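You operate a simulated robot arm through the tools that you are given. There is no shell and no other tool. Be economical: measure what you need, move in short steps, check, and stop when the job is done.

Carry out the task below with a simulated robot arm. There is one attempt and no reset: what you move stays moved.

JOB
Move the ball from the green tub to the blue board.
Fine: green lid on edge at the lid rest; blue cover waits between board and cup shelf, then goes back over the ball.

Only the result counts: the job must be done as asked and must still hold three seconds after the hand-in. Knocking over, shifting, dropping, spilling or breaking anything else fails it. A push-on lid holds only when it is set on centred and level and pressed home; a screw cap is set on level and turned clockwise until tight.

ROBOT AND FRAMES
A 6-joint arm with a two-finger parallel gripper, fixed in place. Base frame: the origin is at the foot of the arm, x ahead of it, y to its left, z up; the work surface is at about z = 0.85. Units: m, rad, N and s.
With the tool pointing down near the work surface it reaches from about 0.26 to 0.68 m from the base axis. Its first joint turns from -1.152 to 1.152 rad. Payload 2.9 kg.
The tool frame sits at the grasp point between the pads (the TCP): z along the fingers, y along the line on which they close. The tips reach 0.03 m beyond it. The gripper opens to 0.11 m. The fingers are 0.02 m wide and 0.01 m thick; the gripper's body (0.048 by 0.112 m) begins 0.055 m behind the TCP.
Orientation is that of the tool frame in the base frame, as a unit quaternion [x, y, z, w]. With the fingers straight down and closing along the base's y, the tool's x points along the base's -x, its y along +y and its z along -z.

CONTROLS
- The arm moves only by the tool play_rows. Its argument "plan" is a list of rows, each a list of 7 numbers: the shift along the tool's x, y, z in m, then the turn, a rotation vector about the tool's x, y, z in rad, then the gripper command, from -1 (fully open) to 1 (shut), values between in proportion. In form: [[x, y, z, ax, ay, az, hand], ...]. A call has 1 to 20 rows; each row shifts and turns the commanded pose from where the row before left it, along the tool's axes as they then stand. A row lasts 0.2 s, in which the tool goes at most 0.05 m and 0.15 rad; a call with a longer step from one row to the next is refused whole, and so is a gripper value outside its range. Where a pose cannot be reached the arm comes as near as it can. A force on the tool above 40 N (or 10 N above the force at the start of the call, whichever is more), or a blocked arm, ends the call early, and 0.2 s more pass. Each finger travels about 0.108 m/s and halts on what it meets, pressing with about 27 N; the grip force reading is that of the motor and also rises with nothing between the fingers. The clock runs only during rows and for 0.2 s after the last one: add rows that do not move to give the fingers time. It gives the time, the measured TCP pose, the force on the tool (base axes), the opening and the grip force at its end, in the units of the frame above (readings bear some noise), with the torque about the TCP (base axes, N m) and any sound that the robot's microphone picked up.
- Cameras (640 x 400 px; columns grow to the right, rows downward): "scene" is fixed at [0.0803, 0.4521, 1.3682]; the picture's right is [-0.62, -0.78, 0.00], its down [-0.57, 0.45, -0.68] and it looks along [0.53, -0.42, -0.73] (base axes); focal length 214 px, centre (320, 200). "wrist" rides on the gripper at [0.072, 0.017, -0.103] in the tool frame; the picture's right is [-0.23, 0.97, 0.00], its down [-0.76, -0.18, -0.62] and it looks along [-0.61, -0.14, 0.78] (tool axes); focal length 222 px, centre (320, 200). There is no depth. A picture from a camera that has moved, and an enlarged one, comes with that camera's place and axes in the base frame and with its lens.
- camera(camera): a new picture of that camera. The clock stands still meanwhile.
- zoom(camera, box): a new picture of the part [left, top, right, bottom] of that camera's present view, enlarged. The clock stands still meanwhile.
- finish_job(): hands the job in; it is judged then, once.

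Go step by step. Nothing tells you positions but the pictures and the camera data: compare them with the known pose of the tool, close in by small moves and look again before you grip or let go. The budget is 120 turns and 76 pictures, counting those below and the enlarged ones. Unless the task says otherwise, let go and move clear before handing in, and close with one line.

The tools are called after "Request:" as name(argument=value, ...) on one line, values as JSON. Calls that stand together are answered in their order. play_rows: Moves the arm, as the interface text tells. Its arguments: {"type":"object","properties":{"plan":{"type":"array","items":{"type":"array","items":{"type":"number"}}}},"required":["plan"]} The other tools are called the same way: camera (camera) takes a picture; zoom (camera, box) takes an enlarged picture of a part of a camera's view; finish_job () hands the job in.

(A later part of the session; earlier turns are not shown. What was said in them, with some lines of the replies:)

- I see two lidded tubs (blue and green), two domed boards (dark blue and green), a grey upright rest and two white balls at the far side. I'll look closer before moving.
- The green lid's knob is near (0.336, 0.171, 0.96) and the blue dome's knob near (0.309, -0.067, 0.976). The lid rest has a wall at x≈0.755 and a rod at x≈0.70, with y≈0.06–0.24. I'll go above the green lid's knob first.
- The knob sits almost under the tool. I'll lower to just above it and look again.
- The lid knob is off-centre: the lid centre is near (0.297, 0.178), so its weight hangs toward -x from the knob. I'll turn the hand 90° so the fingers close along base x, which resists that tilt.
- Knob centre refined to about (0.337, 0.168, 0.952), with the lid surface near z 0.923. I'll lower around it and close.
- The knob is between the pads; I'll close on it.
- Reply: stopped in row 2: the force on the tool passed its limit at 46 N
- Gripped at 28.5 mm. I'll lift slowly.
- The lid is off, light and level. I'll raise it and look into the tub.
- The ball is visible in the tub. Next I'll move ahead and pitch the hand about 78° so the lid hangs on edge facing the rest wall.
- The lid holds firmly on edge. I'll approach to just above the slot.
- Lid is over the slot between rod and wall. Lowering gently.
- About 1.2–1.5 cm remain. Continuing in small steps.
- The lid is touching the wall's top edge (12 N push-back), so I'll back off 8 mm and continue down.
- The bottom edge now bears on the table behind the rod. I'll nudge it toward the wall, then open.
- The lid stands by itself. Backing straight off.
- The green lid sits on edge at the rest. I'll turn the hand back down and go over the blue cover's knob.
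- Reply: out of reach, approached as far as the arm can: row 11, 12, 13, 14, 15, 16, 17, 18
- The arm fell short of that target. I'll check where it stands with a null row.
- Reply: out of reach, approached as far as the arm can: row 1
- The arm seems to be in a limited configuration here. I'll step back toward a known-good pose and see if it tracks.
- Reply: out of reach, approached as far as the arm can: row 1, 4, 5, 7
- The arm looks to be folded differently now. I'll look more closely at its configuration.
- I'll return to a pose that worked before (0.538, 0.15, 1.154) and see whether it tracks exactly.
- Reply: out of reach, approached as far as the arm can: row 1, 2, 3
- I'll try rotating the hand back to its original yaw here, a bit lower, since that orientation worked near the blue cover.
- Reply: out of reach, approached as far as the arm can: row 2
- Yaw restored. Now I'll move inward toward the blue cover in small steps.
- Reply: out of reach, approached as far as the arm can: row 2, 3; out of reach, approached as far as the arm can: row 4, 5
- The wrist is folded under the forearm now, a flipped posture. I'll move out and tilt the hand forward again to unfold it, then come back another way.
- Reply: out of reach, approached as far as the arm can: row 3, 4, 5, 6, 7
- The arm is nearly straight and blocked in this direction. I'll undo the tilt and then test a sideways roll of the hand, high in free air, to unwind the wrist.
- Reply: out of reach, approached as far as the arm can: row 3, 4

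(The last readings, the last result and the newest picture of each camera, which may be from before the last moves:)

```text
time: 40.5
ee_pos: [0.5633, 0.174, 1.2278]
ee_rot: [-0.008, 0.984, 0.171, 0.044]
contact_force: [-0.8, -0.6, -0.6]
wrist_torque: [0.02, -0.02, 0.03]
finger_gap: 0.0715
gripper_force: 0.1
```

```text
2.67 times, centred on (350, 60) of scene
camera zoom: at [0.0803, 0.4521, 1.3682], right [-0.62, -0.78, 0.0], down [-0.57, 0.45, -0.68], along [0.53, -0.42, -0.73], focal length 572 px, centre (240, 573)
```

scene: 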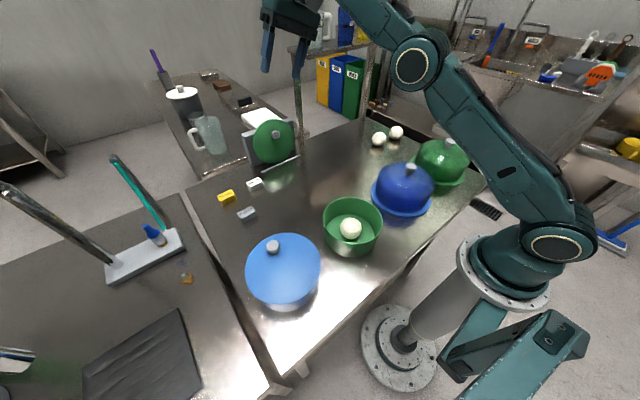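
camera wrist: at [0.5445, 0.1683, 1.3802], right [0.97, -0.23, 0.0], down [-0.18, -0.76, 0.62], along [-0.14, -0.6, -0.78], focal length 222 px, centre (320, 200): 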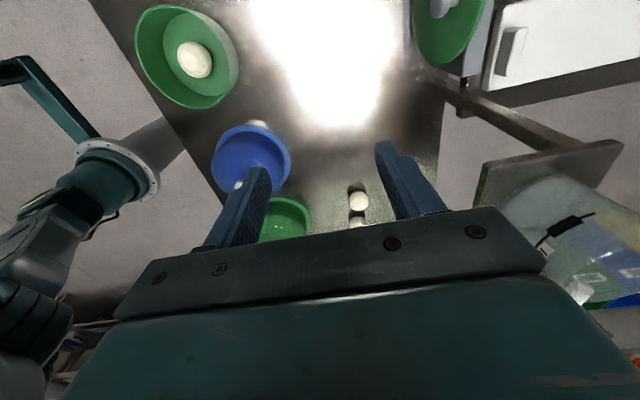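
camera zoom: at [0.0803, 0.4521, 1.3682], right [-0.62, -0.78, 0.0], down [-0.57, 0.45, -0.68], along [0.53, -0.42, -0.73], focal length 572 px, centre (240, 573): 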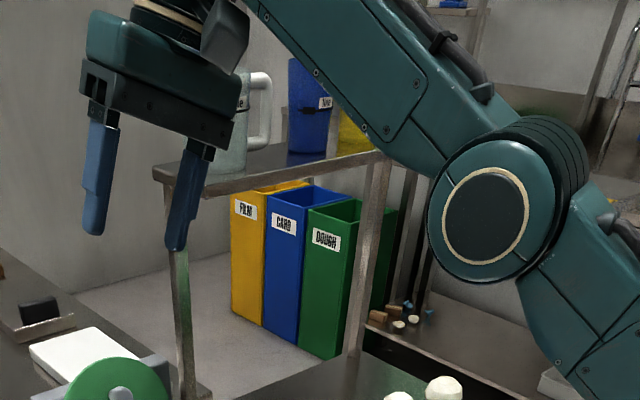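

Rolling works. I'll continue rolling left to nearly 90°.

Request:
play_rows(plan=[[0.01, 0, 0, -0.14, 0, 0, -0.3], [0.01, 0, 0, -0.14, 0, 0, -0.3], [0.01, 0, 0, -0.14, 0, 0, -0.3], [0, 0, 0, -0.14, 0, 0, -0.3], [0, 0, 0, -0.14, 0, 0, -0.3], [0, 0, 0, -0.14, 0, 0, -0.3], [0, 0, 0, -0.14, 0, 0, -0.3], [0, 0, 0, -0.14, 0, 0, -0.3], [0, 0, 0, 0, 0, 0, -0.3]])

Request:
camera(camera="scene")

```text
time: 42.5
ee_pos: [0.5403, 0.19, 1.222]
ee_rot: [-0.008, 0.969, 0.242, 0.053]
contact_force: [-0.1, 0.4, 0.1]
wrist_torque: [-0.03, -0.05, 0.01]
finger_gap: 0.0716
gripper_force: 0.0
out of reach, approached as far as the arm can: row 1, 2, 3, 4, 5, 6, 7, 8
```

```text
34 pictures are left
```

scene: 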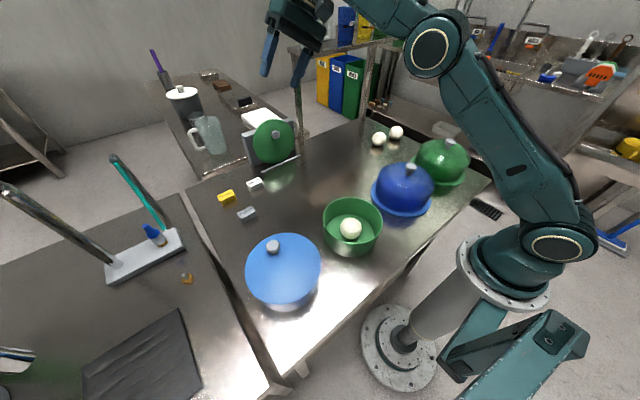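

Blocked to the left at about 28°. I'll try rolling the other way.

Request:
play_rows(plan=[[0, 0, 0, 0.14, 0, 0, -0.3], [0, 0, 0, 0.14, 0, 0, -0.3], [0, 0, 0, 0.14, 0, 0, -0.3], [0, 0, 0, 0.14, 0, 0, -0.3], [0, 0, 0, 0.14, 0, 0, -0.3], [0, 0, 0, 0.14, 0, 0, -0.3], [0, 0, 0, 0.14, 0, 0, -0.3], [0, 0, 0, 0.14, 0, 0, -0.3], [0, 0, 0, 0, 0, 0, -0.3]])

Request:
camera(camera="scene")

```text
time: 44.5
ee_pos: [0.5094, 0.1756, 1.1925]
ee_rot: [0.012, 0.982, -0.185, 0.044]
contact_force: [-0.2, -0.2, -1.1]
wrist_torque: [0.03, 0.0, 0.0]
finger_gap: 0.0715
gripper_force: 0.1
out of reach, approached as far as the arm can: row 4, 6, 7, 8
```

```text
33 pictures are left
```

scene: 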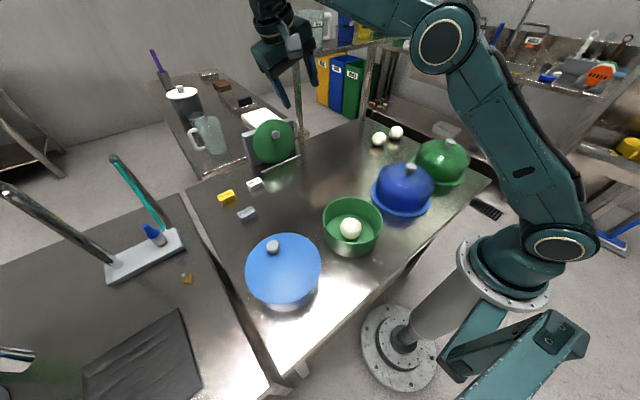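

Tests suggest the wrist is in its alternative solution and only tracks if its own centre stays put. I'll return to vertical by turning about the wrist centre, then shift right to the middle.

Request:
play_rows(plan=[[0, 0.0246, 0, -0.123, 0, 0, -0.3], [0, 0.0246, 0, -0.123, 0, 0, -0.3], [0, 0.0246, 0, -0.123, 0, 0, -0.3], [0, -0.04, -0.01, 0, 0, 0, -0.3], [0, -0.04, -0.01, 0, 0, 0, -0.3], [0, -0.04, -0.01, 0, 0, 0, -0.3], [0, -0.04, 0, 0, 0, 0, -0.3], [0, -0.04, 0, 0, 0, 0, -0.3], [0, 0, 0, 0, 0, 0, -0.3]])

```text
time: 46.5
ee_pos: [0.5079, 0.0454, 1.204]
ee_rot: [0.005, 0.999, -0.001, 0.045]
contact_force: [0.3, -0.2, -0.4]
wrist_torque: [0.03, -0.01, -0.02]
finger_gap: 0.0716
gripper_force: 0.1
```

Tracked exactly. Now I roll left about the wrist centre.

Request:
play_rows(plan=[[0, 0.028, 0, -0.14, 0, 0, -0.3], [0, 0.028, 0, -0.14, 0, 0, -0.3], [0, 0.028, 0, -0.14, 0, 0, -0.3], [0, 0.028, 0, -0.14, 0, 0, -0.3], [0, 0.028, 0, -0.14, 0, 0, -0.3], [0, 0.028, 0, -0.14, 0, 0, -0.3], [0, 0, 0, 0, 0, 0, -0.3]])

Request:
camera(camera="scene")

```text
time: 48.1
ee_pos: [0.4902, 0.2006, 1.243]
ee_rot: [-0.014, 0.912, 0.406, 0.045]
contact_force: [-0.5, 0.8, 0.4]
wrist_torque: [0.01, 0.0, 0.01]
finger_gap: 0.0713
gripper_force: 0.1
out of reach, approached as far as the arm can: row 1, 2, 4, 5, 6
```

```text
32 pictures are left
```

scene: 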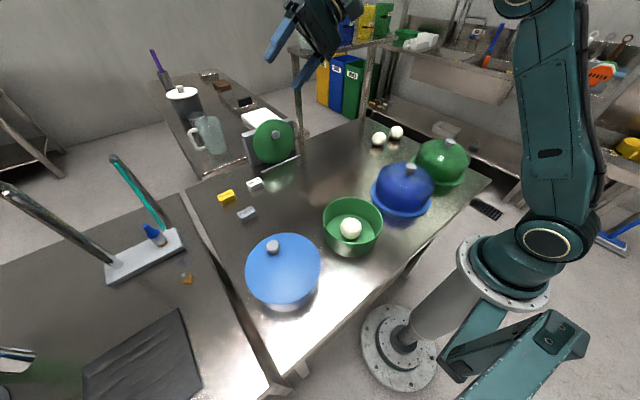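

Progress: 48° rolled. Continuing while easing outward to keep off the boundary.

Request:
play_rows(plan=[[-0.02, 0, -0.02, 0, 0, 0, -0.3], [-0.02, 0, 0, 0, 0, 0, -0.3], [-0.01, 0.028, 0, -0.14, 0, 0, -0.3], [-0.01, 0.028, 0, -0.14, 0, 0, -0.3], [0, 0.028, 0, -0.14, 0, 0, -0.3], [0, 0.028, 0, -0.14, 0, 0, -0.3], [0, 0.028, 0, -0.14, 0, 0, -0.3], [0, 0.028, 0, -0.14, 0, 0, -0.3], [0, 0, 0, 0, 0, 0, -0.3]])

Request:
camera(camera="scene")

```text
time: 50.1
ee_pos: [0.4914, 0.3197, 1.3643]
ee_rot: [-0.029, 0.668, 0.743, 0.034]
contact_force: [0.1, -0.5, 0.1]
wrist_torque: [0.0, 0.0, 0.01]
finger_gap: 0.0713
gripper_force: 0.1
out of reach, approached as far as the arm can: row 1, 2, 3, 4, 5, 6, 7, 8
```

```text
31 pictures are left
```

scene: 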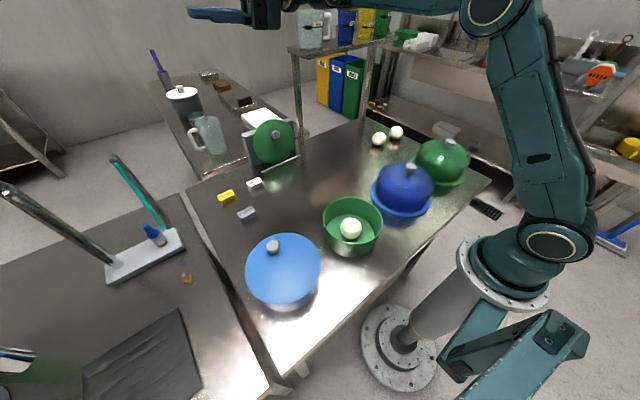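

The tool now points left. I'll fold the arm inward a little and see if it tracks.

Request:
play_rows(plan=[[0.015, -0.02, -0.02, 0, 0, 0, -0.3], [0.015, -0.02, -0.02, 0, 0, 0, -0.3], [0.015, -0.02, -0.02, 0, 0, 0, -0.3], [0.015, -0.02, -0.02, 0, 0, 0, -0.3], [0, 0, 0, 0, 0, 0, -0.3]])

Request:
camera(camera="scene")

```text
time: 51.3
ee_pos: [0.4411, 0.3356, 1.2905]
ee_rot: [-0.028, 0.67, 0.741, 0.036]
contact_force: [-0.5, 0.6, -0.6]
wrist_torque: [0.01, 0.01, 0.0]
finger_gap: 0.0716
gripper_force: 0.0
out of reach, approached as far as the arm can: row 1, 2, 3, 4
```

```text
30 pictures are left
```

scene: 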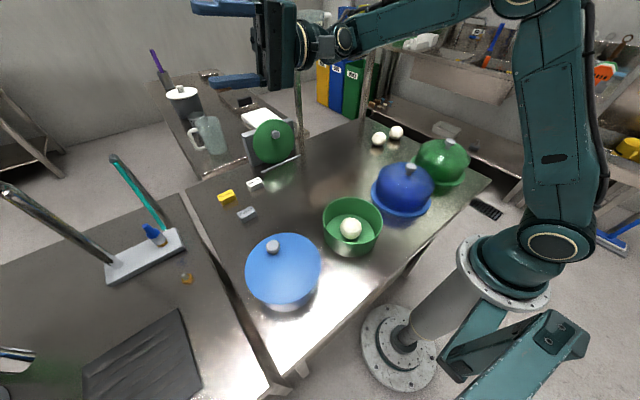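

Request:
zoom(camera="scene", box=[190, 0, 430, 120])

```text
2.67 times, centred on (310, 60) of scene
camera zoom: at [0.0803, 0.4522, 1.3682], right [-0.62, -0.78, 0.0], down [-0.57, 0.45, -0.68], along [0.53, -0.42, -0.73], focal length 572 px, centre (347, 573)
```

zoom: 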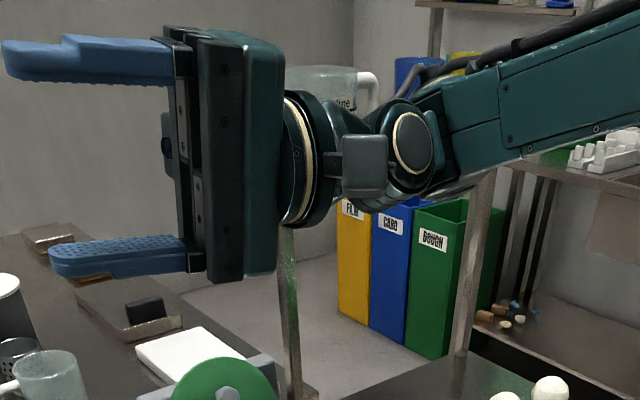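

Now the wrist is unfolded with its cap facing up, which should roll back to the original posture. Rolling down about the wrist centre.

Request:
play_rows(plan=[[0, -0.028, 0, 0.14, 0, 0, -0.3], [0, -0.028, 0, 0.14, 0, 0, -0.3], [0, -0.028, 0, 0.14, 0, 0, -0.3], [0, -0.028, 0, 0.14, 0, 0, -0.3], [0, -0.028, 0, 0.14, 0, 0, -0.3], [0, 0, 0, 0, 0, 0, -0.3]])

Request:
zoom(camera="scene", box=[190, 0, 640, 240])

```text
time: 52.7
ee_pos: [0.4525, 0.3104, 1.1564]
ee_rot: [-0.018, 0.882, 0.469, 0.042]
contact_force: [-0.4, 0.6, -0.2]
wrist_torque: [0.01, 0.0, 0.02]
finger_gap: 0.0715
gripper_force: 0.2
```

```text
1.42 times, centred on (415, 120) of scene
camera zoom: at [0.0803, 0.4521, 1.3682], right [-0.62, -0.78, 0.0], down [-0.57, 0.45, -0.68], along [0.53, -0.42, -0.73], focal length 305 px, centre (185, 314)
```

zoom: 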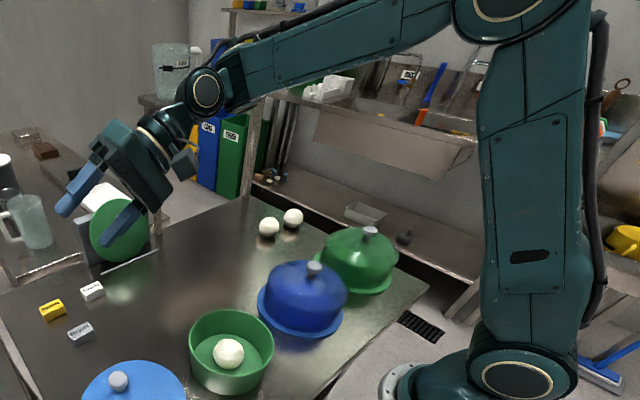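

Fully tracking again. Finish rolling to vertical and remove the small residual tilt.

Request:
play_rows(plan=[[0, -0.026, 0, 0.14, 0, 0, -0.3], [0, -0.026, 0, 0.14, 0, 0, -0.3], [0, -0.026, 0, 0.14, 0, 0, -0.3], [0, -0.026, -0.01, 0.14, 0, 0, -0.3], [0, -0.026, -0.01, 0.14, 0, 0, -0.3], [0, -0.026, -0.01, 0.14, 0, 0, -0.3], [0, -0.026, -0.01, 0.137, 0, 0, -0.3], [0, 0, 0, 0, 0.09, 0, -0.3], [0, 0, 0, 0, 0, 0, -0.3]])

```text
time: 54.7
ee_pos: [0.4563, 0.1494, 1.1015]
ee_rot: [0.003, 1.0, 0.001, 0.0]
contact_force: [-1.0, -1.0, 0.2]
wrist_torque: [0.0, 0.02, -0.01]
finger_gap: 0.0716
gripper_force: 0.0
```

Recovered. Now to above the blue cover's knob.

Request:
play_rows(plan=[[0.024, -0.036, 0, 0, 0, 0, -0.3], [0.024, -0.036, 0, 0, 0, 0, -0.3], [0.024, -0.036, 0, 0, 0, 0, -0.3], [0.024, -0.036, 0, 0, 0, 0, -0.3], [0.024, -0.036, 0.01, 0, 0, 0, -0.3], [0.024, -0.036, 0.01, 0, 0, 0, -0.3], [0, 0, 0, 0, 0, 0, -0.3]])

Request:
camera(camera="wrist")

Request:
camera(camera="scene")

```text
time: 56.3
ee_pos: [0.3119, -0.0652, 1.0813]
ee_rot: [0.003, 1.0, 0.0, 0.0]
contact_force: [-0.1, 1.3, -0.1]
wrist_torque: [-0.03, 0.01, -0.03]
finger_gap: 0.0714
gripper_force: 0.1
```

```text
27 pictures are left
camera wrist: at [0.2403, -0.0484, 1.1857], right [0.23, 0.97, 0.0], down [0.76, -0.18, 0.62], along [0.61, -0.14, -0.78], focal length 222 px, centre (320, 200)
```

wrist: 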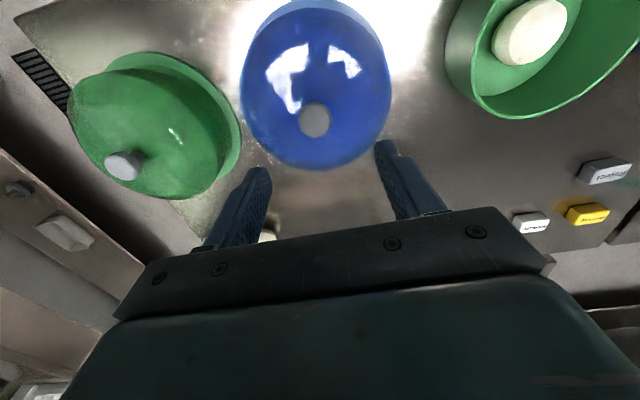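

```text
26 pictures are left
```

scene: 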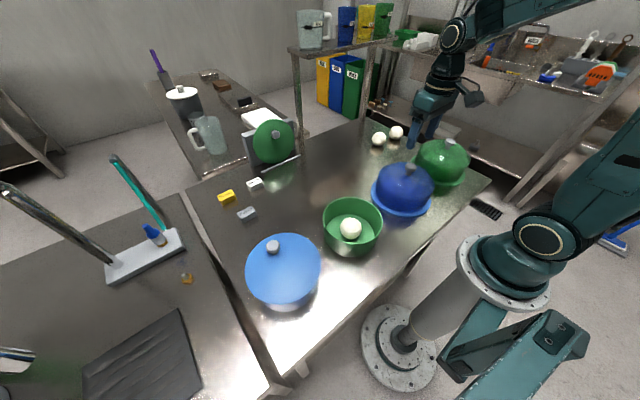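

Back in the original posture; knob at about (0.3085, -0.068, 0.974). Lowering around it.

Request:
play_rows(plan=[[0.003, -0.003, 0.035, 0, 0, 0, -0.4], [0, 0, 0.035, 0, 0, 0, -0.4], [0, 0, 0.02, 0, 0, 0, -0.4], [0, 0, 0.011, 0, 0, 0, -0.4], [0, 0, 0, 0, 0, 0, -0.4]])

Request:
camera(camera="wrist")

Request:
zoom(camera="scene", box=[340, 90, 480, 230])

```text
time: 57.5
ee_pos: [0.3084, -0.0679, 0.9799]
ee_rot: [0.004, 1.0, 0.0, 0.0]
contact_force: [-0.5, 0.2, -0.2]
wrist_torque: [0.0, 0.02, -0.02]
finger_gap: 0.077
gripper_force: 0.1
```

```text
25 pictures are left
camera wrist: at [0.2372, -0.0518, 1.0847], right [0.23, 0.97, 0.0], down [0.76, -0.18, 0.62], along [0.61, -0.15, -0.78], focal length 222 px, centre (320, 200)
```

wrist: 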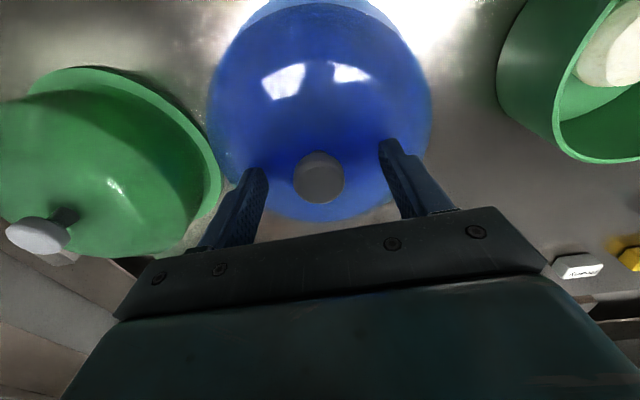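

```text
2.86 times, centred on (410, 160) of scene
camera zoom: at [0.0803, 0.4521, 1.3682], right [-0.62, -0.78, 0.0], down [-0.57, 0.45, -0.68], along [0.53, -0.42, -0.73], focal length 613 px, centre (63, 314)
```

zoom: 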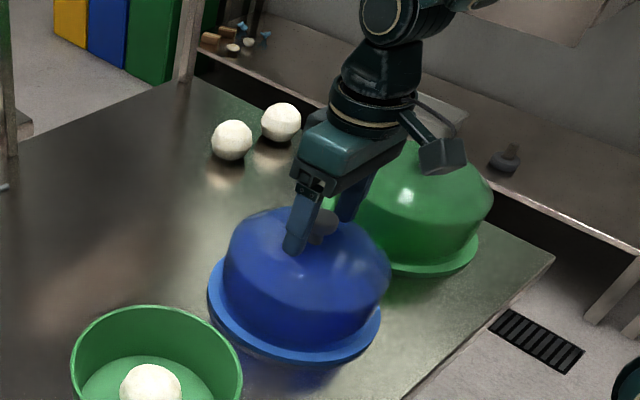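

Knob centred between the pads; closing gradually.

Request:
play_rows(plan=[[0, -0.001, 0, 0, 0, 0, 0.1], [0, 0, 0, 0, 0, 0, 0.35], [0, 0, 0, 0, 0, 0, 0.5], [0, 0, 0, 0, 0, 0, 1], [0, 0, 0, 0, 0, 0, 1], [0, 0, 0, 0, 0, 0, 1]])

```text
time: 58.9
ee_pos: [0.3091, -0.0712, 0.9807]
ee_rot: [0.004, 1.0, 0.0, -0.001]
contact_force: [0.0, 0.1, 0.7]
wrist_torque: [-0.04, 0.0, 0.03]
finger_gap: 0.0307
gripper_force: 27.4
```

Request:
play_rows(plan=[[0, 0, -0.005, 0, 0, 0, 1], [0, 0, -0.01, 0, 0, 0, 1], [0, 0, -0.02, 0, 0, 0, 1], [0, 0, 0, 0, 0, 0, 1]])

Request:
zoom(camera="scene", box=[340, 90, 480, 230])

```text
time: 59.9
ee_pos: [0.307, -0.0695, 1.0155]
ee_rot: [0.002, 1.0, 0.0, -0.001]
contact_force: [-1.0, 0.5, -1.6]
wrist_torque: [0.0, -0.02, -0.04]
finger_gap: 0.0304
gripper_force: 26.7
```

```text
2.86 times, centred on (410, 160) of scene
camera zoom: at [0.0803, 0.4521, 1.3682], right [-0.62, -0.78, 0.0], down [-0.57, 0.45, -0.68], along [0.53, -0.42, -0.73], focal length 613 px, centre (63, 314)
```

zoom: 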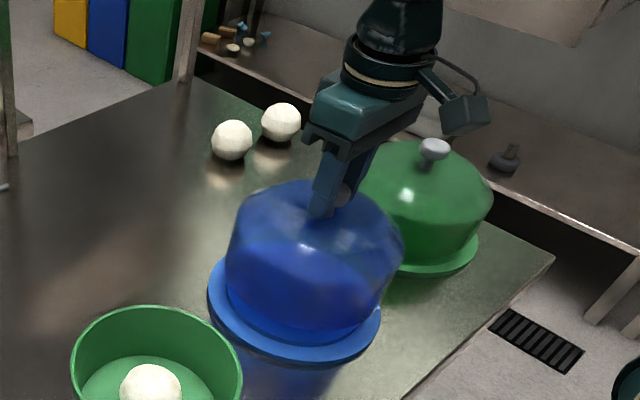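

The cover comes off level. Raising and carrying it ahead to the spot between the board and the cup shelf.

Request:
play_rows(plan=[[0, 0, -0.025, 0, 0, 0, 1], [0, 0, -0.035, 0, 0, 0, 1], [0, 0, -0.02, 0, 0, 0, 1], [-0.03, -0.004, 0, 0, 0, 0, 1], [-0.04, -0.004, 0, 0, 0, 0, 1], [-0.04, -0.004, 0, 0, 0, 0, 1], [-0.04, -0.004, 0, 0, 0, 0, 1], [-0.04, -0.004, 0, 0, 0, 0, 1], [-0.033, -0.004, 0, 0, 0, 0, 1], [0, 0, 0, 0, 0, 0, 1]])

Request:
camera(camera="scene")

```text
time: 62.1
ee_pos: [0.533, -0.0968, 1.0959]
ee_rot: [0.003, 1.0, 0.0, 0.0]
contact_force: [0.0, 0.0, -0.9]
wrist_torque: [0.02, 0.0, 0.03]
finger_gap: 0.0305
gripper_force: 26.9
```

```text
22 pictures are left
```

scene: 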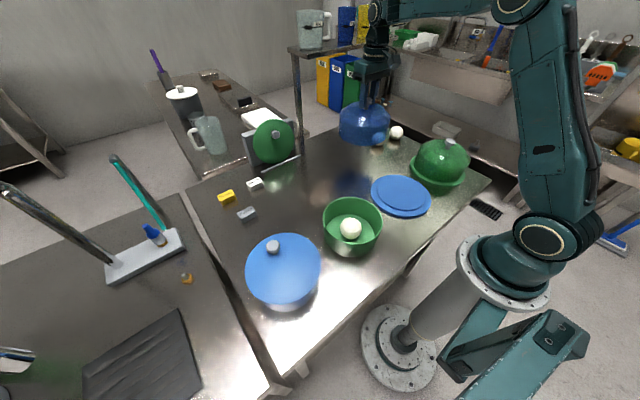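

Clear below. Lowering to the table.

Request:
play_rows(plan=[[0, 0, 0.035, 0, 0, 0, 1], [0, 0, 0.035, 0, 0, 0, 1], [0, 0, 0.03, 0, 0, 0, 1], [0, 0, 0.015, 0, 0, 0, 1], [0, 0, 0, 0, 0, 0, 1]])

Request:
play_rows(plan=[[0, 0, 0.004, 0, 0, 0, 1], [0, 0, 0.003, 0, 0, 0, 1], [0, 0, 0, 0, 0, 0, 1]])

Request:
zoom(camera="scene", box=[310, 80, 450, 220])

```text
time: 63.3
ee_pos: [0.5311, -0.0963, 0.9787]
ee_rot: [0.003, 1.0, 0.0, 0.0]
contact_force: [0.8, 0.3, -1.7]
wrist_torque: [0.01, -0.01, -0.02]
finger_gap: 0.0305
gripper_force: 26.7
```

```text
time: 64.1
ee_pos: [0.5311, -0.0956, 0.9725]
ee_rot: [0.004, 1.0, 0.0, 0.0]
contact_force: [-0.3, -0.9, -1.9]
wrist_torque: [-0.01, 0.0, 0.01]
finger_gap: 0.0306
gripper_force: 26.6
```

```text
2.86 times, centred on (380, 150) of scene
camera zoom: at [0.0803, 0.4521, 1.3682], right [-0.62, -0.78, 0.0], down [-0.57, 0.45, -0.68], along [0.53, -0.42, -0.73], focal length 613 px, centre (149, 343)
```

zoom: 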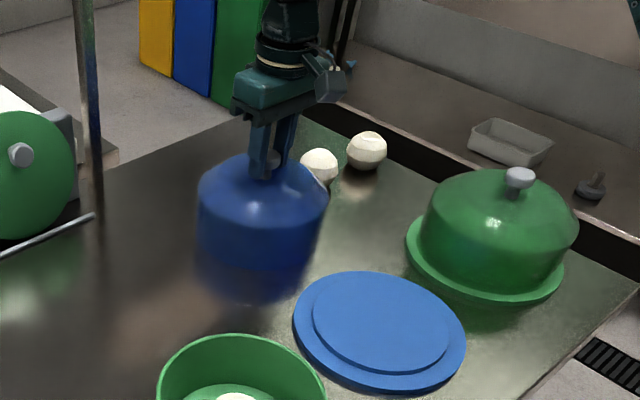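

No contact yet; stepping down further.

Request:
play_rows(plan=[[0, 0, 0.003, 0, 0, 0, 1], [0, 0, 0.003, 0, 0, 0, 1], [0, 0, 0, 0, 0, 0, 1]])

Request:
play_rows(plan=[[0, 0, 0.003, 0, 0, 0, 1], [0, 0, 0, 0, 0, 0, 1]])

```text
time: 64.9
ee_pos: [0.5328, -0.0961, 0.97]
ee_rot: [0.003, 1.0, 0.0, 0.003]
contact_force: [-0.7, -1.7, 21.4]
wrist_torque: [-0.01, -0.05, 0.02]
finger_gap: 0.0307
gripper_force: 27.2
```

```text
time: 65.5
ee_pos: [0.5318, -0.096, 0.9653]
ee_rot: [0.004, 1.0, 0.0, 0.002]
contact_force: [3.2, -2.8, 20.8]
wrist_torque: [-0.03, -0.17, 0.01]
finger_gap: 0.0309
gripper_force: 27.4
```

The cover rests on the table. Releasing and rising.

Request:
play_rows(plan=[[0, 0, -0.002, 0, 0, 0, 1], [0, 0, 0, 0, 0, 0, 0.3], [0, 0, 0, 0, 0, 0, -0.1], [0, 0, 0, 0, 0, 0, -0.3], [0, 0, -0.03, 0, 0, 0, -0.3], [0, 0, -0.04, 0, 0, 0, -0.3], [0, 0, -0.04, 0, 0, 0, -0.3], [0, 0, 0, 0, 0, 0, -0.3]])

Request:
camera(camera="scene")

Request:
zoom(camera="scene", box=[310, 110, 450, 260])

```text
time: 67.3
ee_pos: [0.5316, -0.0949, 1.0765]
ee_rot: [0.004, 1.0, 0.0, 0.0]
contact_force: [-0.1, 0.2, -0.3]
wrist_torque: [0.0, 0.0, -0.02]
finger_gap: 0.0712
gripper_force: 0.1
```

```text
20 pictures are left
```

scene: 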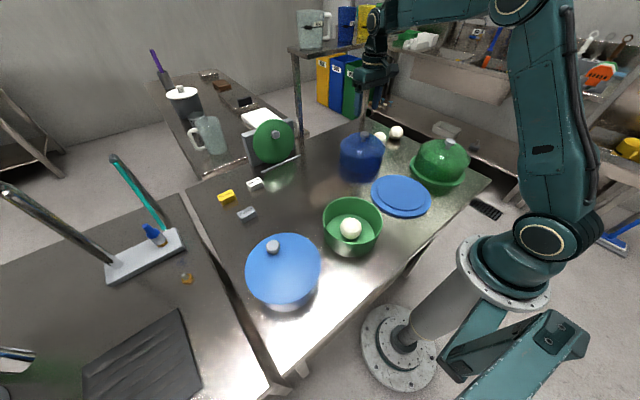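

```text
2.67 times, centred on (380, 185) of scene
camera zoom: at [0.0803, 0.4521, 1.3682], right [-0.62, -0.78, 0.0], down [-0.57, 0.45, -0.68], along [0.53, -0.42, -0.73], focal length 572 px, centre (160, 240)
```

zoom: 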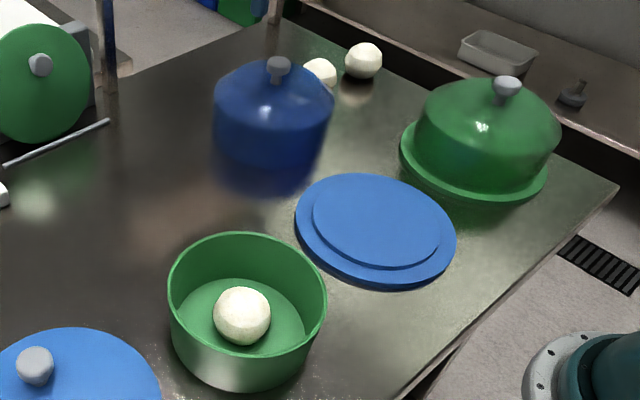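

The cover waits upright between the board and the shelf. Now over to the ball, at roughly (0.30, 0.173) in the tub.

Request:
play_rows(plan=[[0.0286, 0.0334, -0.01, 0, 0, 0, -0.5], [0.0286, 0.0334, 0, 0, 0, 0, -0.5], [0.0286, 0.0334, 0, 0, 0, 0, -0.5], [0.0286, 0.0334, 0, 0, 0, 0, -0.5], [0.0286, 0.0334, 0, 0, 0, 0, -0.5], [0.0286, 0.0334, 0, 0, 0, 0, -0.5], [0.0286, 0.0334, 0, 0, 0, 0, -0.5], [0.0286, 0.0334, 0.02, 0, 0, 0, -0.5], [0, 0, 0.03, 0, 0, 0, -0.5], [0, 0, 0, 0, 0, 0, -0.5]])

Request:
camera(camera="wrist")

```text
time: 69.5
ee_pos: [0.3039, 0.1752, 1.0349]
ee_rot: [0.004, 1.0, 0.0, 0.001]
contact_force: [-0.5, -0.2, 0.5]
wrist_torque: [-0.04, 0.03, -0.03]
finger_gap: 0.0827
gripper_force: 0.0
```

```text
18 pictures are left
camera wrist: at [0.2333, 0.1899, 1.1394], right [0.23, 0.97, 0.0], down [0.76, -0.18, 0.62], along [0.61, -0.15, -0.78], focal length 222 px, centre (320, 200)
```

wrist: 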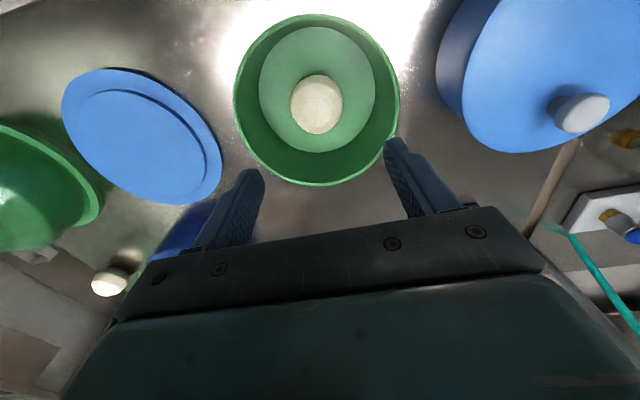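

Ball centre about (0.301, 0.170, 0.885), 59 mm across. Lowering into the tub in steps.

Request:
play_rows(plan=[[0.003, -0.004, 0.035, 0, 0, 0, -0.5], [0, 0, 0.035, 0, 0, 0, -0.5], [0, 0, 0.025, 0, 0, 0, -0.5], [0, 0, 0, 0, 0, 0, -0.5]])

Request:
camera(camera="wrist")

Request:
zoom(camera="scene", box=[290, 150, 410, 265])

```text
time: 70.5
ee_pos: [0.3, 0.1687, 0.9411]
ee_rot: [0.004, 1.0, 0.0, 0.001]
contact_force: [1.1, 0.2, -0.6]
wrist_torque: [-0.02, -0.01, -0.01]
finger_gap: 0.0823
gripper_force: 0.1
```

```text
17 pictures are left
camera wrist: at [0.2297, 0.186, 1.0455], right [0.23, 0.97, 0.0], down [0.76, -0.18, 0.62], along [0.61, -0.15, -0.78], focal length 222 px, centre (320, 200)
```

wrist: 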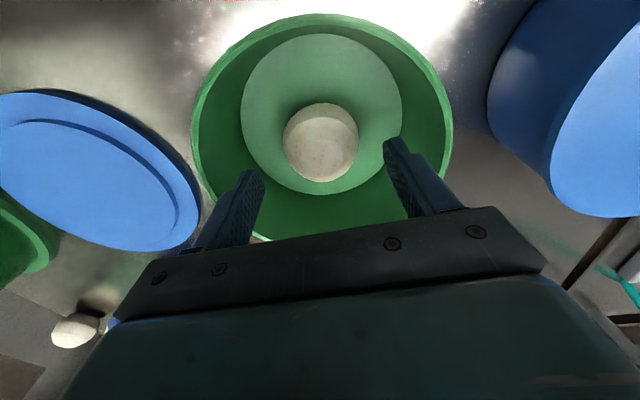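

```text
3.48 times, centred on (350, 208) of scene
camera zoom: at [0.0803, 0.4522, 1.3682], right [-0.62, -0.78, 0.0], down [-0.57, 0.45, -0.68], along [0.53, -0.42, -0.73], focal length 746 px, centre (216, 174)
```

zoom: 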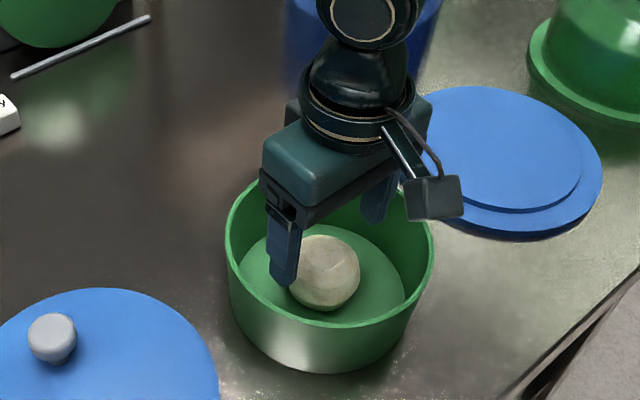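

Well aligned. Final descent and gradual grip.

Request:
play_rows(plan=[[0, 0.001, 0.025, 0, 0, 0, -0.5], [0, 0, 0.02, 0, 0, 0, -0.5], [0, 0, 0, 0, 0, 0, -0.5], [0, 0, 0, 0, 0, 0, -0.2], [0, 0, 0, 0, 0, 0, -0.05], [0, 0, 0, 0, 0, 0, 0.1], [0, 0, 0, 0, 0, 0, 0.4], [0, 0, 0, 0, 0, 0, 0.4]])

```text
time: 72.3
ee_pos: [0.3015, 0.17, 0.896]
ee_rot: [0.004, 1.0, 0.0, 0.0]
contact_force: [0.3, 0.2, -0.2]
wrist_torque: [0.01, 0.02, -0.01]
finger_gap: 0.0578
gripper_force: 27.2
```

Ball gripped. Lifting and carrying it over the board centre.

Request:
play_rows(plan=[[0, 0, -0.03, 0, 0, 0, 0.4], [0, 0, -0.04, 0, 0, 0, 0.4], [0, 0, -0.04, 0, 0, 0, 0.4], [-0.001, -0.04, 0, 0, 0, 0, 0.4], [-0.001, -0.04, 0, 0, 0, 0, 0.4], [-0.001, -0.04, 0, 0, 0, 0, 0.4], [-0.001, -0.04, 0, 0, 0, 0, 0.4], [-0.001, -0.04, 0, 0, 0, 0, 0.4], [-0.002, -0.04, 0, 0, 0, 0, 0.4], [0, 0, 0.03, 0, 0, 0, 0.4], [0, 0, 0, 0, 0, 0, 0.4]])

Request:
camera(camera="wrist")

Request:
zoom(camera="scene", box=[310, 110, 450, 260])

```text
time: 74.7
ee_pos: [0.3069, -0.0696, 0.9772]
ee_rot: [0.003, 1.0, -0.001, 0.0]
contact_force: [0.2, -1.2, -2.3]
wrist_torque: [-0.02, -0.01, 0.01]
finger_gap: 0.0575
gripper_force: 27.1
```

```text
15 pictures are left
camera wrist: at [0.2356, -0.0534, 1.081], right [0.23, 0.97, 0.0], down [0.76, -0.18, 0.62], along [0.61, -0.15, -0.78], focal length 222 px, centre (320, 200)
```

wrist: 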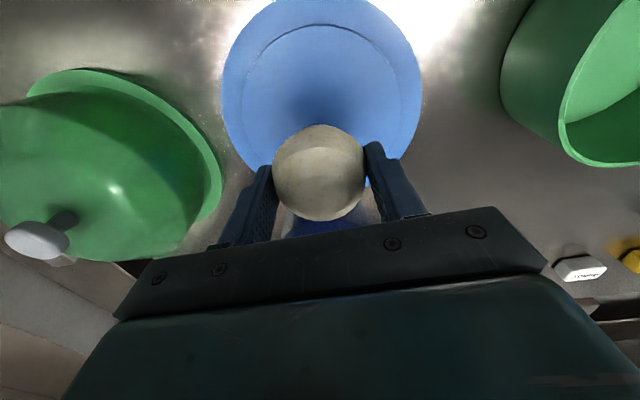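

```text
2.67 times, centred on (380, 185) of scene
camera zoom: at [0.0803, 0.4521, 1.3682], right [-0.62, -0.78, 0.0], down [-0.57, 0.45, -0.68], along [0.53, -0.42, -0.73], focal length 572 px, centre (160, 240)
```

zoom: 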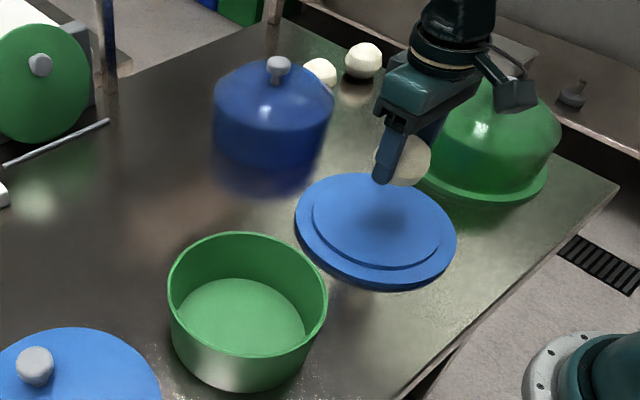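

Centred over the board. Lowering until the ball touches.

Request:
play_rows(plan=[[-0.001, 0, 0.03, 0, 0, 0, 0.4], [0, 0, 0.025, 0, 0, 0, 0.4], [0, 0, 0.006, 0, 0, 0, 0.4], [0, 0, 0, 0, 0, 0, 0.4]])

Request:
play_rows(plan=[[0, 0, 0.003, 0, 0, 0, 0.4], [0, 0, 0, 0, 0, 0, 0.4]])

Request:
play_rows(plan=[[0, 0, 0.002, 0, 0, 0, 0.4], [0, 0, 0, 0, 0, 0, 0.4]])

```text
time: 75.7
ee_pos: [0.3081, -0.0706, 0.9166]
ee_rot: [0.003, 1.0, 0.0, 0.0]
contact_force: [-0.2, -0.1, -1.2]
wrist_torque: [0.0, -0.01, -0.01]
finger_gap: 0.0575
gripper_force: 27.0
```

```text
time: 76.3
ee_pos: [0.3089, -0.071, 0.9128]
ee_rot: [0.004, 1.0, 0.0, 0.0]
contact_force: [0.4, 0.4, -1.2]
wrist_torque: [0.01, 0.03, 0.01]
finger_gap: 0.0569
gripper_force: 26.8
```

```text
time: 76.9
ee_pos: [0.3083, -0.0693, 0.9114]
ee_rot: [0.003, 1.0, 0.0, 0.0]
contact_force: [-0.1, 0.6, -1.3]
wrist_torque: [0.04, 0.02, -0.02]
finger_gap: 0.0574
gripper_force: 27.0
```

Request:
play_rows(plan=[[0, 0, 0.002, 0, 0, 0, 0.4], [0, 0, 0, 0, 0, 0, 0.4]])

Request:
play_rows(plan=[[0, 0, 0.002, 0, 0, 0, 0.4], [0, 0, 0, 0, 0, 0, 0.4]])

Request:
zoom(camera="scene", box=[360, 130, 460, 230])

```text
time: 77.5
ee_pos: [0.3084, -0.0696, 0.9093]
ee_rot: [0.003, 1.0, 0.0, 0.001]
contact_force: [0.0, 0.6, -1.4]
wrist_torque: [0.03, -0.02, -0.03]
finger_gap: 0.0573
gripper_force: 27.0
```

```text
time: 78.1
ee_pos: [0.3077, -0.0702, 0.9065]
ee_rot: [0.004, 1.0, 0.0, -0.001]
contact_force: [-0.7, 0.2, -0.9]
wrist_torque: [0.0, -0.02, -0.01]
finger_gap: 0.0571
gripper_force: 26.3
```

```text
4.00 times, centred on (410, 180) of scene
camera zoom: at [0.0803, 0.4521, 1.3682], right [-0.62, -0.78, 0.0], down [-0.57, 0.45, -0.68], along [0.53, -0.42, -0.73], focal length 858 px, centre (-40, 280)
```

zoom: 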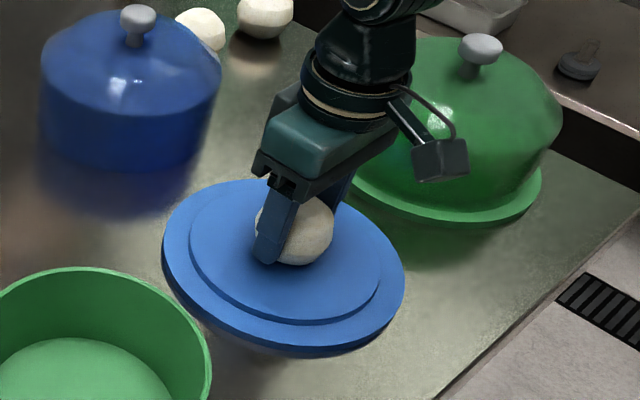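

Request:
play_rows(plan=[[0, 0, 0.002, 0, 0, 0, 0.4], [0, 0, 0, 0, 0, 0, 0.4]])

Request:
play_rows(plan=[[0, 0, 0.002, 0, 0, 0, 0.4], [0, 0, 0, 0, 0, 0, 0.4]])

```text
time: 78.7
ee_pos: [0.3063, -0.0707, 0.9041]
ee_rot: [0.004, 1.0, -0.001, 0.0]
contact_force: [0.8, 0.4, -1.1]
wrist_torque: [0.0, 0.0, 0.0]
finger_gap: 0.057
gripper_force: 26.7
```

```text
time: 79.3
ee_pos: [0.3085, -0.0698, 0.903]
ee_rot: [0.004, 1.0, 0.0, 0.002]
contact_force: [-1.6, 1.5, 21.5]
wrist_torque: [0.01, 0.05, -0.16]
finger_gap: 0.0564
gripper_force: 27.5
```

The ball is on the board. Easing off and opening gently.

Request:
play_rows(plan=[[0, 0, -0.0015, 0, 0, 0, 0.4], [0, 0, 0, 0, 0, 0, 0.0], [0, 0, 0, 0, 0, 0, -0.1], [0, 0, 0, 0, 0, 0, -0.25], [0, 0, 0, 0, 0, 0, -0.4], [0, 0, 0, 0, 0, 0, -0.6], [0, 0, 0, 0, 0, 0, -0.6]])

Request:
zoom(camera="scene", box=[360, 130, 460, 230])

```text
time: 80.9
ee_pos: [0.3076, -0.0685, 0.9034]
ee_rot: [0.004, 1.0, 0.0, 0.0]
contact_force: [0.5, -0.1, 0.2]
wrist_torque: [-0.03, -0.02, -0.03]
finger_gap: 0.0878
gripper_force: 0.1
```

```text
4.00 times, centred on (410, 180) of scene
camera zoom: at [0.0803, 0.4521, 1.3682], right [-0.62, -0.78, 0.0], down [-0.57, 0.45, -0.68], along [0.53, -0.42, -0.73], focal length 858 px, centre (-40, 280)
```

zoom: 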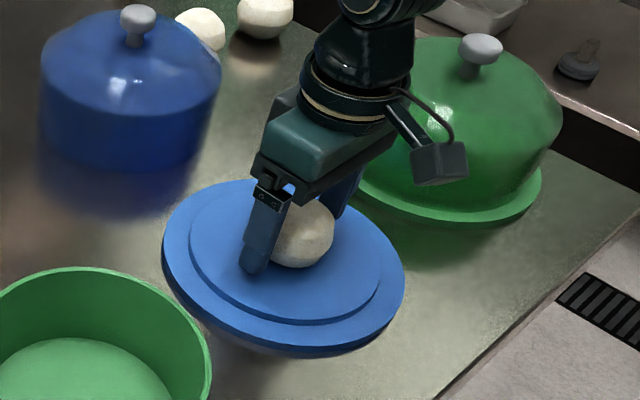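

The ball rests on the board. Rising and going back for the cover.

Request:
play_rows(plan=[[0, 0, -0.02, 0, 0, 0, -0.6], [0, 0, -0.04, 0, 0, 0, -0.6], [0, 0, -0.05, 0, 0, 0, -0.6], [0, 0, -0.05, 0, 0, 0, -0.4], [-0.036, -0.004, 0, 0, 0, 0, -0.4], [-0.038, -0.004, 0, 0, 0, 0, -0.4], [-0.038, -0.004, 0, 0, 0, 0, -0.4], [-0.038, -0.005, 0, 0, 0, 0, -0.4], [-0.038, -0.005, 0, 0, 0, 0, -0.4], [-0.036, -0.005, 0, 0, 0, 0, -0.4], [0, 0, 0.02, 0, 0, 0, -0.4], [0, 0, 0, 0, 0, 0, -0.4]])

Request:
camera(camera="wrist")

Request:
camera(camera="scene")

```text
time: 83.5
ee_pos: [0.5311, -0.1, 1.0441]
ee_rot: [0.004, 1.0, 0.0, 0.0]
contact_force: [-0.7, 0.1, 0.1]
wrist_torque: [0.02, 0.02, 0.02]
finger_gap: 0.0769
gripper_force: 0.1
```

```text
11 pictures are left
camera wrist: at [0.4604, -0.0821, 1.1479], right [0.23, 0.97, 0.0], down [0.76, -0.18, 0.62], along [0.61, -0.15, -0.78], focal length 222 px, centre (320, 200)
```

wrist: 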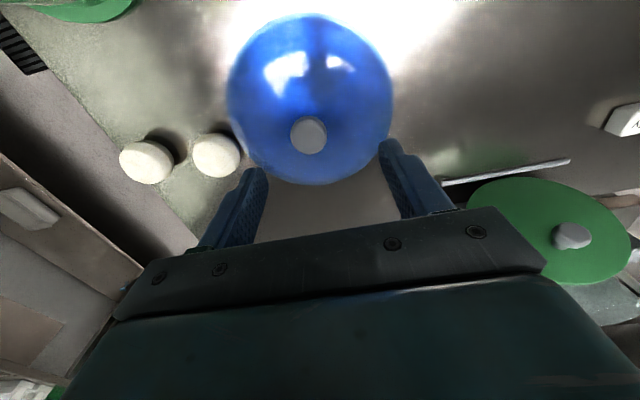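

```text
10 pictures are left
```

scene: 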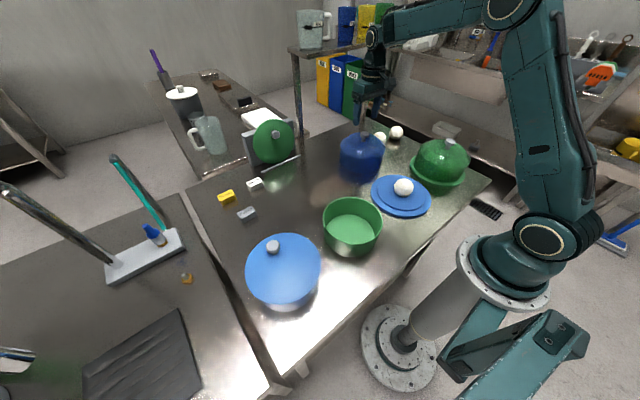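

The knob seems ~8 mm further right than the tool. Adjusting and lowering, then checking.

Request:
play_rows(plan=[[0, -0.008, 0.02, 0, 0, 0, -0.4], [0, 0, 0.03, 0, 0, 0, -0.4], [0, 0, 0.017, 0, 0, 0, -0.4], [0, 0, 0, 0, 0, 0, -0.4]])

Request:
camera(camera="wrist")

```text
time: 84.5
ee_pos: [0.5324, -0.1063, 0.9773]
ee_rot: [0.003, 1.0, 0.001, 0.0]
contact_force: [-0.3, 0.7, -0.8]
wrist_torque: [0.0, 0.01, 0.02]
finger_gap: 0.0771
gripper_force: 0.0
```

```text
9 pictures are left
camera wrist: at [0.4606, -0.089, 1.0811], right [0.23, 0.97, 0.0], down [0.76, -0.18, 0.62], along [0.61, -0.15, -0.78], focal length 222 px, centre (320, 200)
```

wrist: 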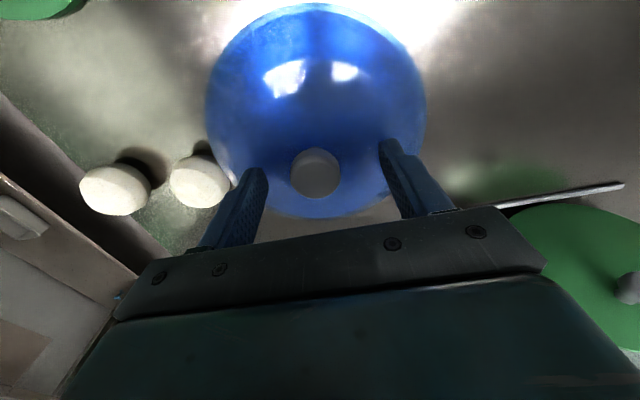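

Request:
play_rows(plan=[[0, -0.003, 0.006, 0, 0, 0, -0.4], [0, 0, 0, 0, 0, 0, 0.1], [0, 0, 0, 0, 0, 0, 0.35], [0, 0, 0, 0, 0, 0, 0.5], [0, 0, 0, 0, 0, 0, 1], [0, 0, 0, 0, 0, 0, 1], [0, 0, 0, 0, 0, 0, 1]])

```text
time: 86.1
ee_pos: [0.5322, -0.1091, 0.971]
ee_rot: [0.003, 1.0, 0.0, 0.0]
contact_force: [0.5, 0.6, -0.2]
wrist_torque: [-0.02, -0.01, 0.03]
finger_gap: 0.0305
gripper_force: 27.5
```

Gripped again (30.5 mm). Lifting and carrying back over the ball.

Request:
play_rows(plan=[[0, 0, -0.01, 0, 0, 0, 1], [0, 0, -0.03, 0, 0, 0, 1], [0, 0, -0.04, 0, 0, 0, 1], [0, 0, -0.04, 0, 0, 0, 1], [0, 0, -0.03, 0, 0, 0, 1], [0.037, 0.0065, 0, 0, 0, 0, 1], [0.037, 0.0065, 0, 0, 0, 0, 1], [0.037, 0.0065, 0, 0, 0, 0, 1], [0.037, 0.0065, 0, 0, 0, 0, 1], [0.037, 0.0065, 0, 0, 0, 0, 1], [0.039, 0.0063, 0, 0, 0, 0, 1], [0, 0, 0, 0, 0, 0, 1], [0, 0, 0, 0, 0, 0, 1]])

Request:
zoom(camera="scene", box=[340, 90, 480, 230])

```text
time: 88.9
ee_pos: [0.3073, -0.0691, 1.121]
ee_rot: [0.003, 1.0, 0.001, 0.0]
contact_force: [0.8, 0.2, -0.8]
wrist_torque: [0.0, 0.0, 0.0]
finger_gap: 0.0307
gripper_force: 27.2
```

```text
2.86 times, centred on (410, 160) of scene
camera zoom: at [0.0803, 0.4521, 1.3682], right [-0.62, -0.78, 0.0], down [-0.57, 0.45, -0.68], along [0.53, -0.42, -0.73], focal length 613 px, centre (63, 314)
```

zoom: 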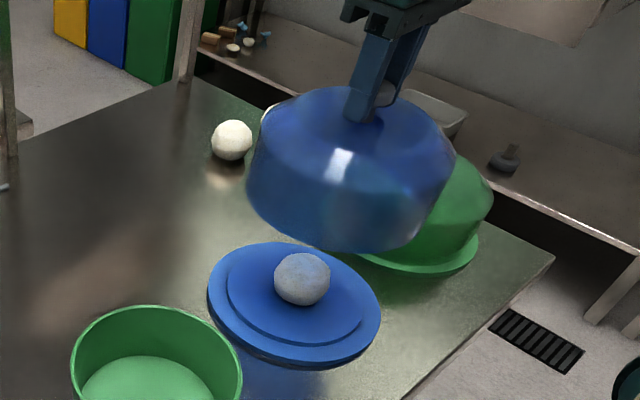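

Level and above the ball. Lowering to just above seat height.

Request:
play_rows(plan=[[-0.001, -0.001, 0.03, 0, 0, 0, 1], [0, 0, 0.035, 0, 0, 0, 1], [0, 0, 0.035, 0, 0, 0, 1], [0, 0, 0.025, 0, 0, 0, 1], [0, 0, 0, 0, 0, 0, 1]])

Request:
zoom(camera="scene", box=[360, 130, 460, 230])

```text
time: 90.1
ee_pos: [0.3092, -0.0705, 0.9956]
ee_rot: [0.004, 1.0, 0.0, 0.0]
contact_force: [-0.4, -0.4, -1.8]
wrist_torque: [0.02, -0.03, -0.02]
finger_gap: 0.0307
gripper_force: 27.4
```

```text
4.00 times, centred on (410, 180) of scene
camera zoom: at [0.0803, 0.4521, 1.3682], right [-0.62, -0.78, 0.0], down [-0.57, 0.45, -0.68], along [0.53, -0.42, -0.73], focal length 858 px, centre (-40, 280)
```

zoom: 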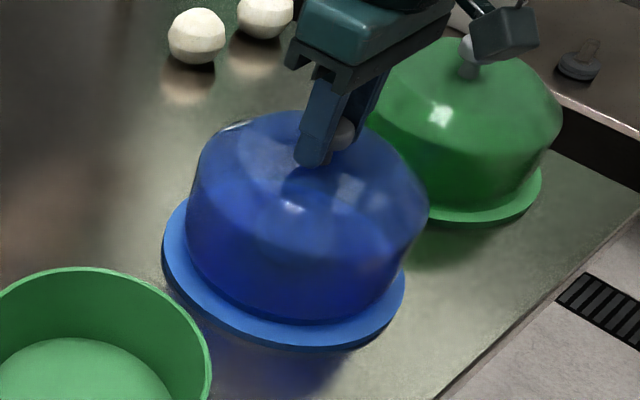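

Centred over the raised disc. Lowering onto the seat.

Request:
play_rows(plan=[[0, 0, 0.005, 0, 0, 0, 1], [0, 0, 0.004, 0, 0, 0, 1], [0, 0, 0, 0, 0, 0, 1]])

Request:
play_rows(plan=[[0, 0, 0.003, 0, 0, 0, 1], [0, 0, 0.002, 0, 0, 0, 1], [0, 0, 0, 0, 0, 0, 1]])

Request:
play_rows(plan=[[0, 0, 0.002, 0, 0, 0, 1], [0, 0, 0, 0, 0, 0, 1]])

```text
time: 90.9
ee_pos: [0.309, -0.0699, 0.9868]
ee_rot: [0.004, 1.0, 0.0, 0.0]
contact_force: [0.3, 0.6, -1.4]
wrist_torque: [-0.01, -0.02, -0.01]
finger_gap: 0.0304
gripper_force: 27.1
```

```text
time: 91.7
ee_pos: [0.309, -0.0713, 0.9821]
ee_rot: [0.003, 1.0, 0.0, 0.0]
contact_force: [0.1, 0.3, -0.7]
wrist_torque: [-0.04, -0.05, 0.03]
finger_gap: 0.031
gripper_force: 26.9
```

```text
time: 92.3
ee_pos: [0.308, -0.0709, 0.9804]
ee_rot: [0.004, 1.0, 0.001, 0.0]
contact_force: [0.2, 0.0, -1.4]
wrist_torque: [0.0, 0.01, 0.0]
finger_gap: 0.0308
gripper_force: 26.7
```

Request:
play_rows(plan=[[0, 0, 0.002, 0, 0, 0, 1], [0, 0, 0, 0, 0, 0, 1]])

Request:
play_rows(plan=[[0, 0, 0.002, 0, 0, 0, 1], [0, 0, 0, 0, 0, 0, 1]])

Request:
zoom(camera="scene", box=[360, 130, 460, 230])

```text
time: 92.9
ee_pos: [0.3078, -0.0692, 0.9786]
ee_rot: [0.004, 1.0, 0.0, 0.001]
contact_force: [-3.4, 1.4, 19.5]
wrist_torque: [0.06, 0.41, 0.0]
finger_gap: 0.0305
gripper_force: 26.8
```

```text
time: 93.5
ee_pos: [0.31, -0.0698, 0.977]
ee_rot: [0.003, 1.0, 0.0, 0.001]
contact_force: [-2.8, 2.7, 21.4]
wrist_torque: [0.1, -0.04, 0.0]
finger_gap: 0.0308
gripper_force: 27.1
```

```text
4.00 times, centred on (410, 180) of scene
camera zoom: at [0.08, 0.4523, 1.3682], right [-0.62, -0.78, 0.0], down [-0.57, 0.45, -0.68], along [0.53, -0.42, -0.73], focal length 858 px, centre (-40, 280)
```

zoom: 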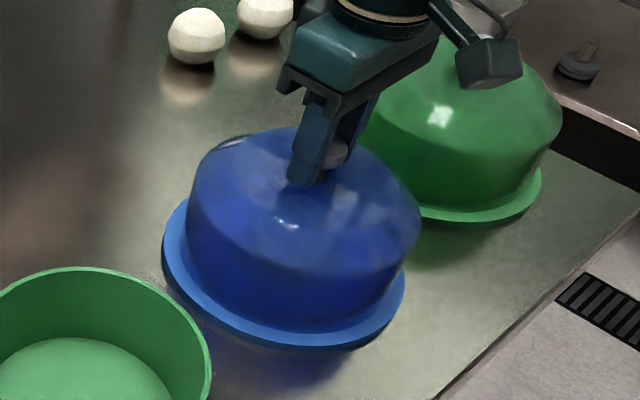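

Seated on the rim. Easing the load and opening slowly.

Request:
play_rows(plan=[[0, 0, -0.002, 0, 0, 0, 1], [0, 0, 0, 0, 0, 0, 0.45], [0, 0, 0, 0, 0, 0, 0.3], [0, 0, 0, 0, 0, 0, 0.1], [0, 0, 0, 0, 0, 0, -0.1], [0, 0, 0, 0, 0, 0, -0.4], [0, 0, 0, 0, 0, 0, -0.4], [0, 0, -0.03, 0, 0, 0, -0.4], [0, 0, -0.04, 0, 0, 0, -0.4], [0, 0, -0.04, 0, 0, 0, -0.4], [0, 0, -0.04, 0, 0, 0, -0.4], [0, 0, 0, 0, 0, 0, -0.4]])

Request:
zoom(camera="scene", box=[360, 130, 460, 230])

Request:
camera(camera="scene")

```text
time: 96.1
ee_pos: [0.3086, -0.0709, 1.1291]
ee_rot: [0.003, 1.0, 0.0, 0.0]
contact_force: [-0.5, -0.3, 0.8]
wrist_torque: [0.01, 0.0, 0.0]
finger_gap: 0.0769
gripper_force: 0.1
```

```text
4.00 times, centred on (410, 180) of scene
camera zoom: at [0.0803, 0.4522, 1.3682], right [-0.62, -0.78, 0.0], down [-0.57, 0.45, -0.68], along [0.53, -0.42, -0.73], focal length 858 px, centre (-40, 280)
```

zoom: 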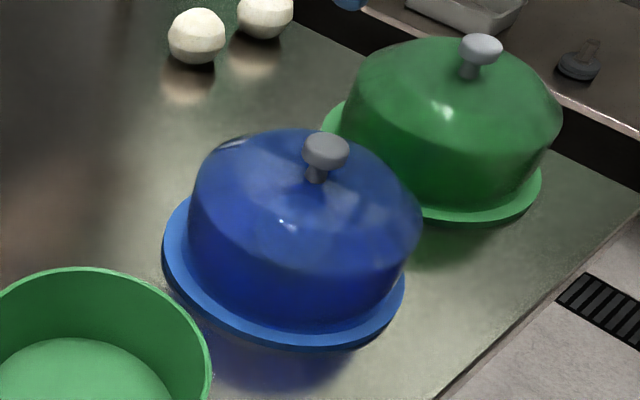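

```text
4 pictures are left
```

scene: 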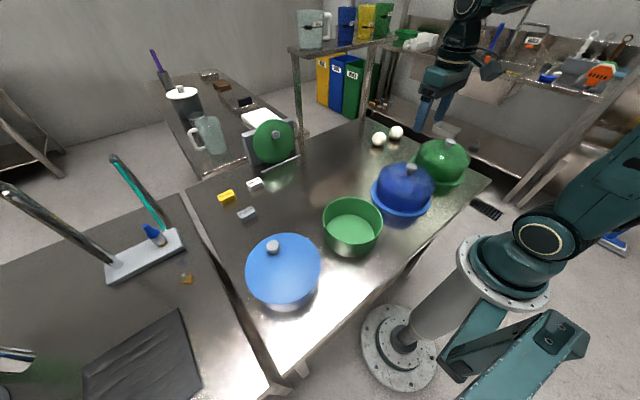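

The green lid stands on edge at the rest, the ball is on the blue board and the cover is seated centred over it. The arm is clear, so I'm handing in.

Request:
finish_job()

```text
The job is handed in.
```

The ball is on the blue board under its cover, and the green lid is on edge at the lid rest; I handed the job in, but no verdict came back.
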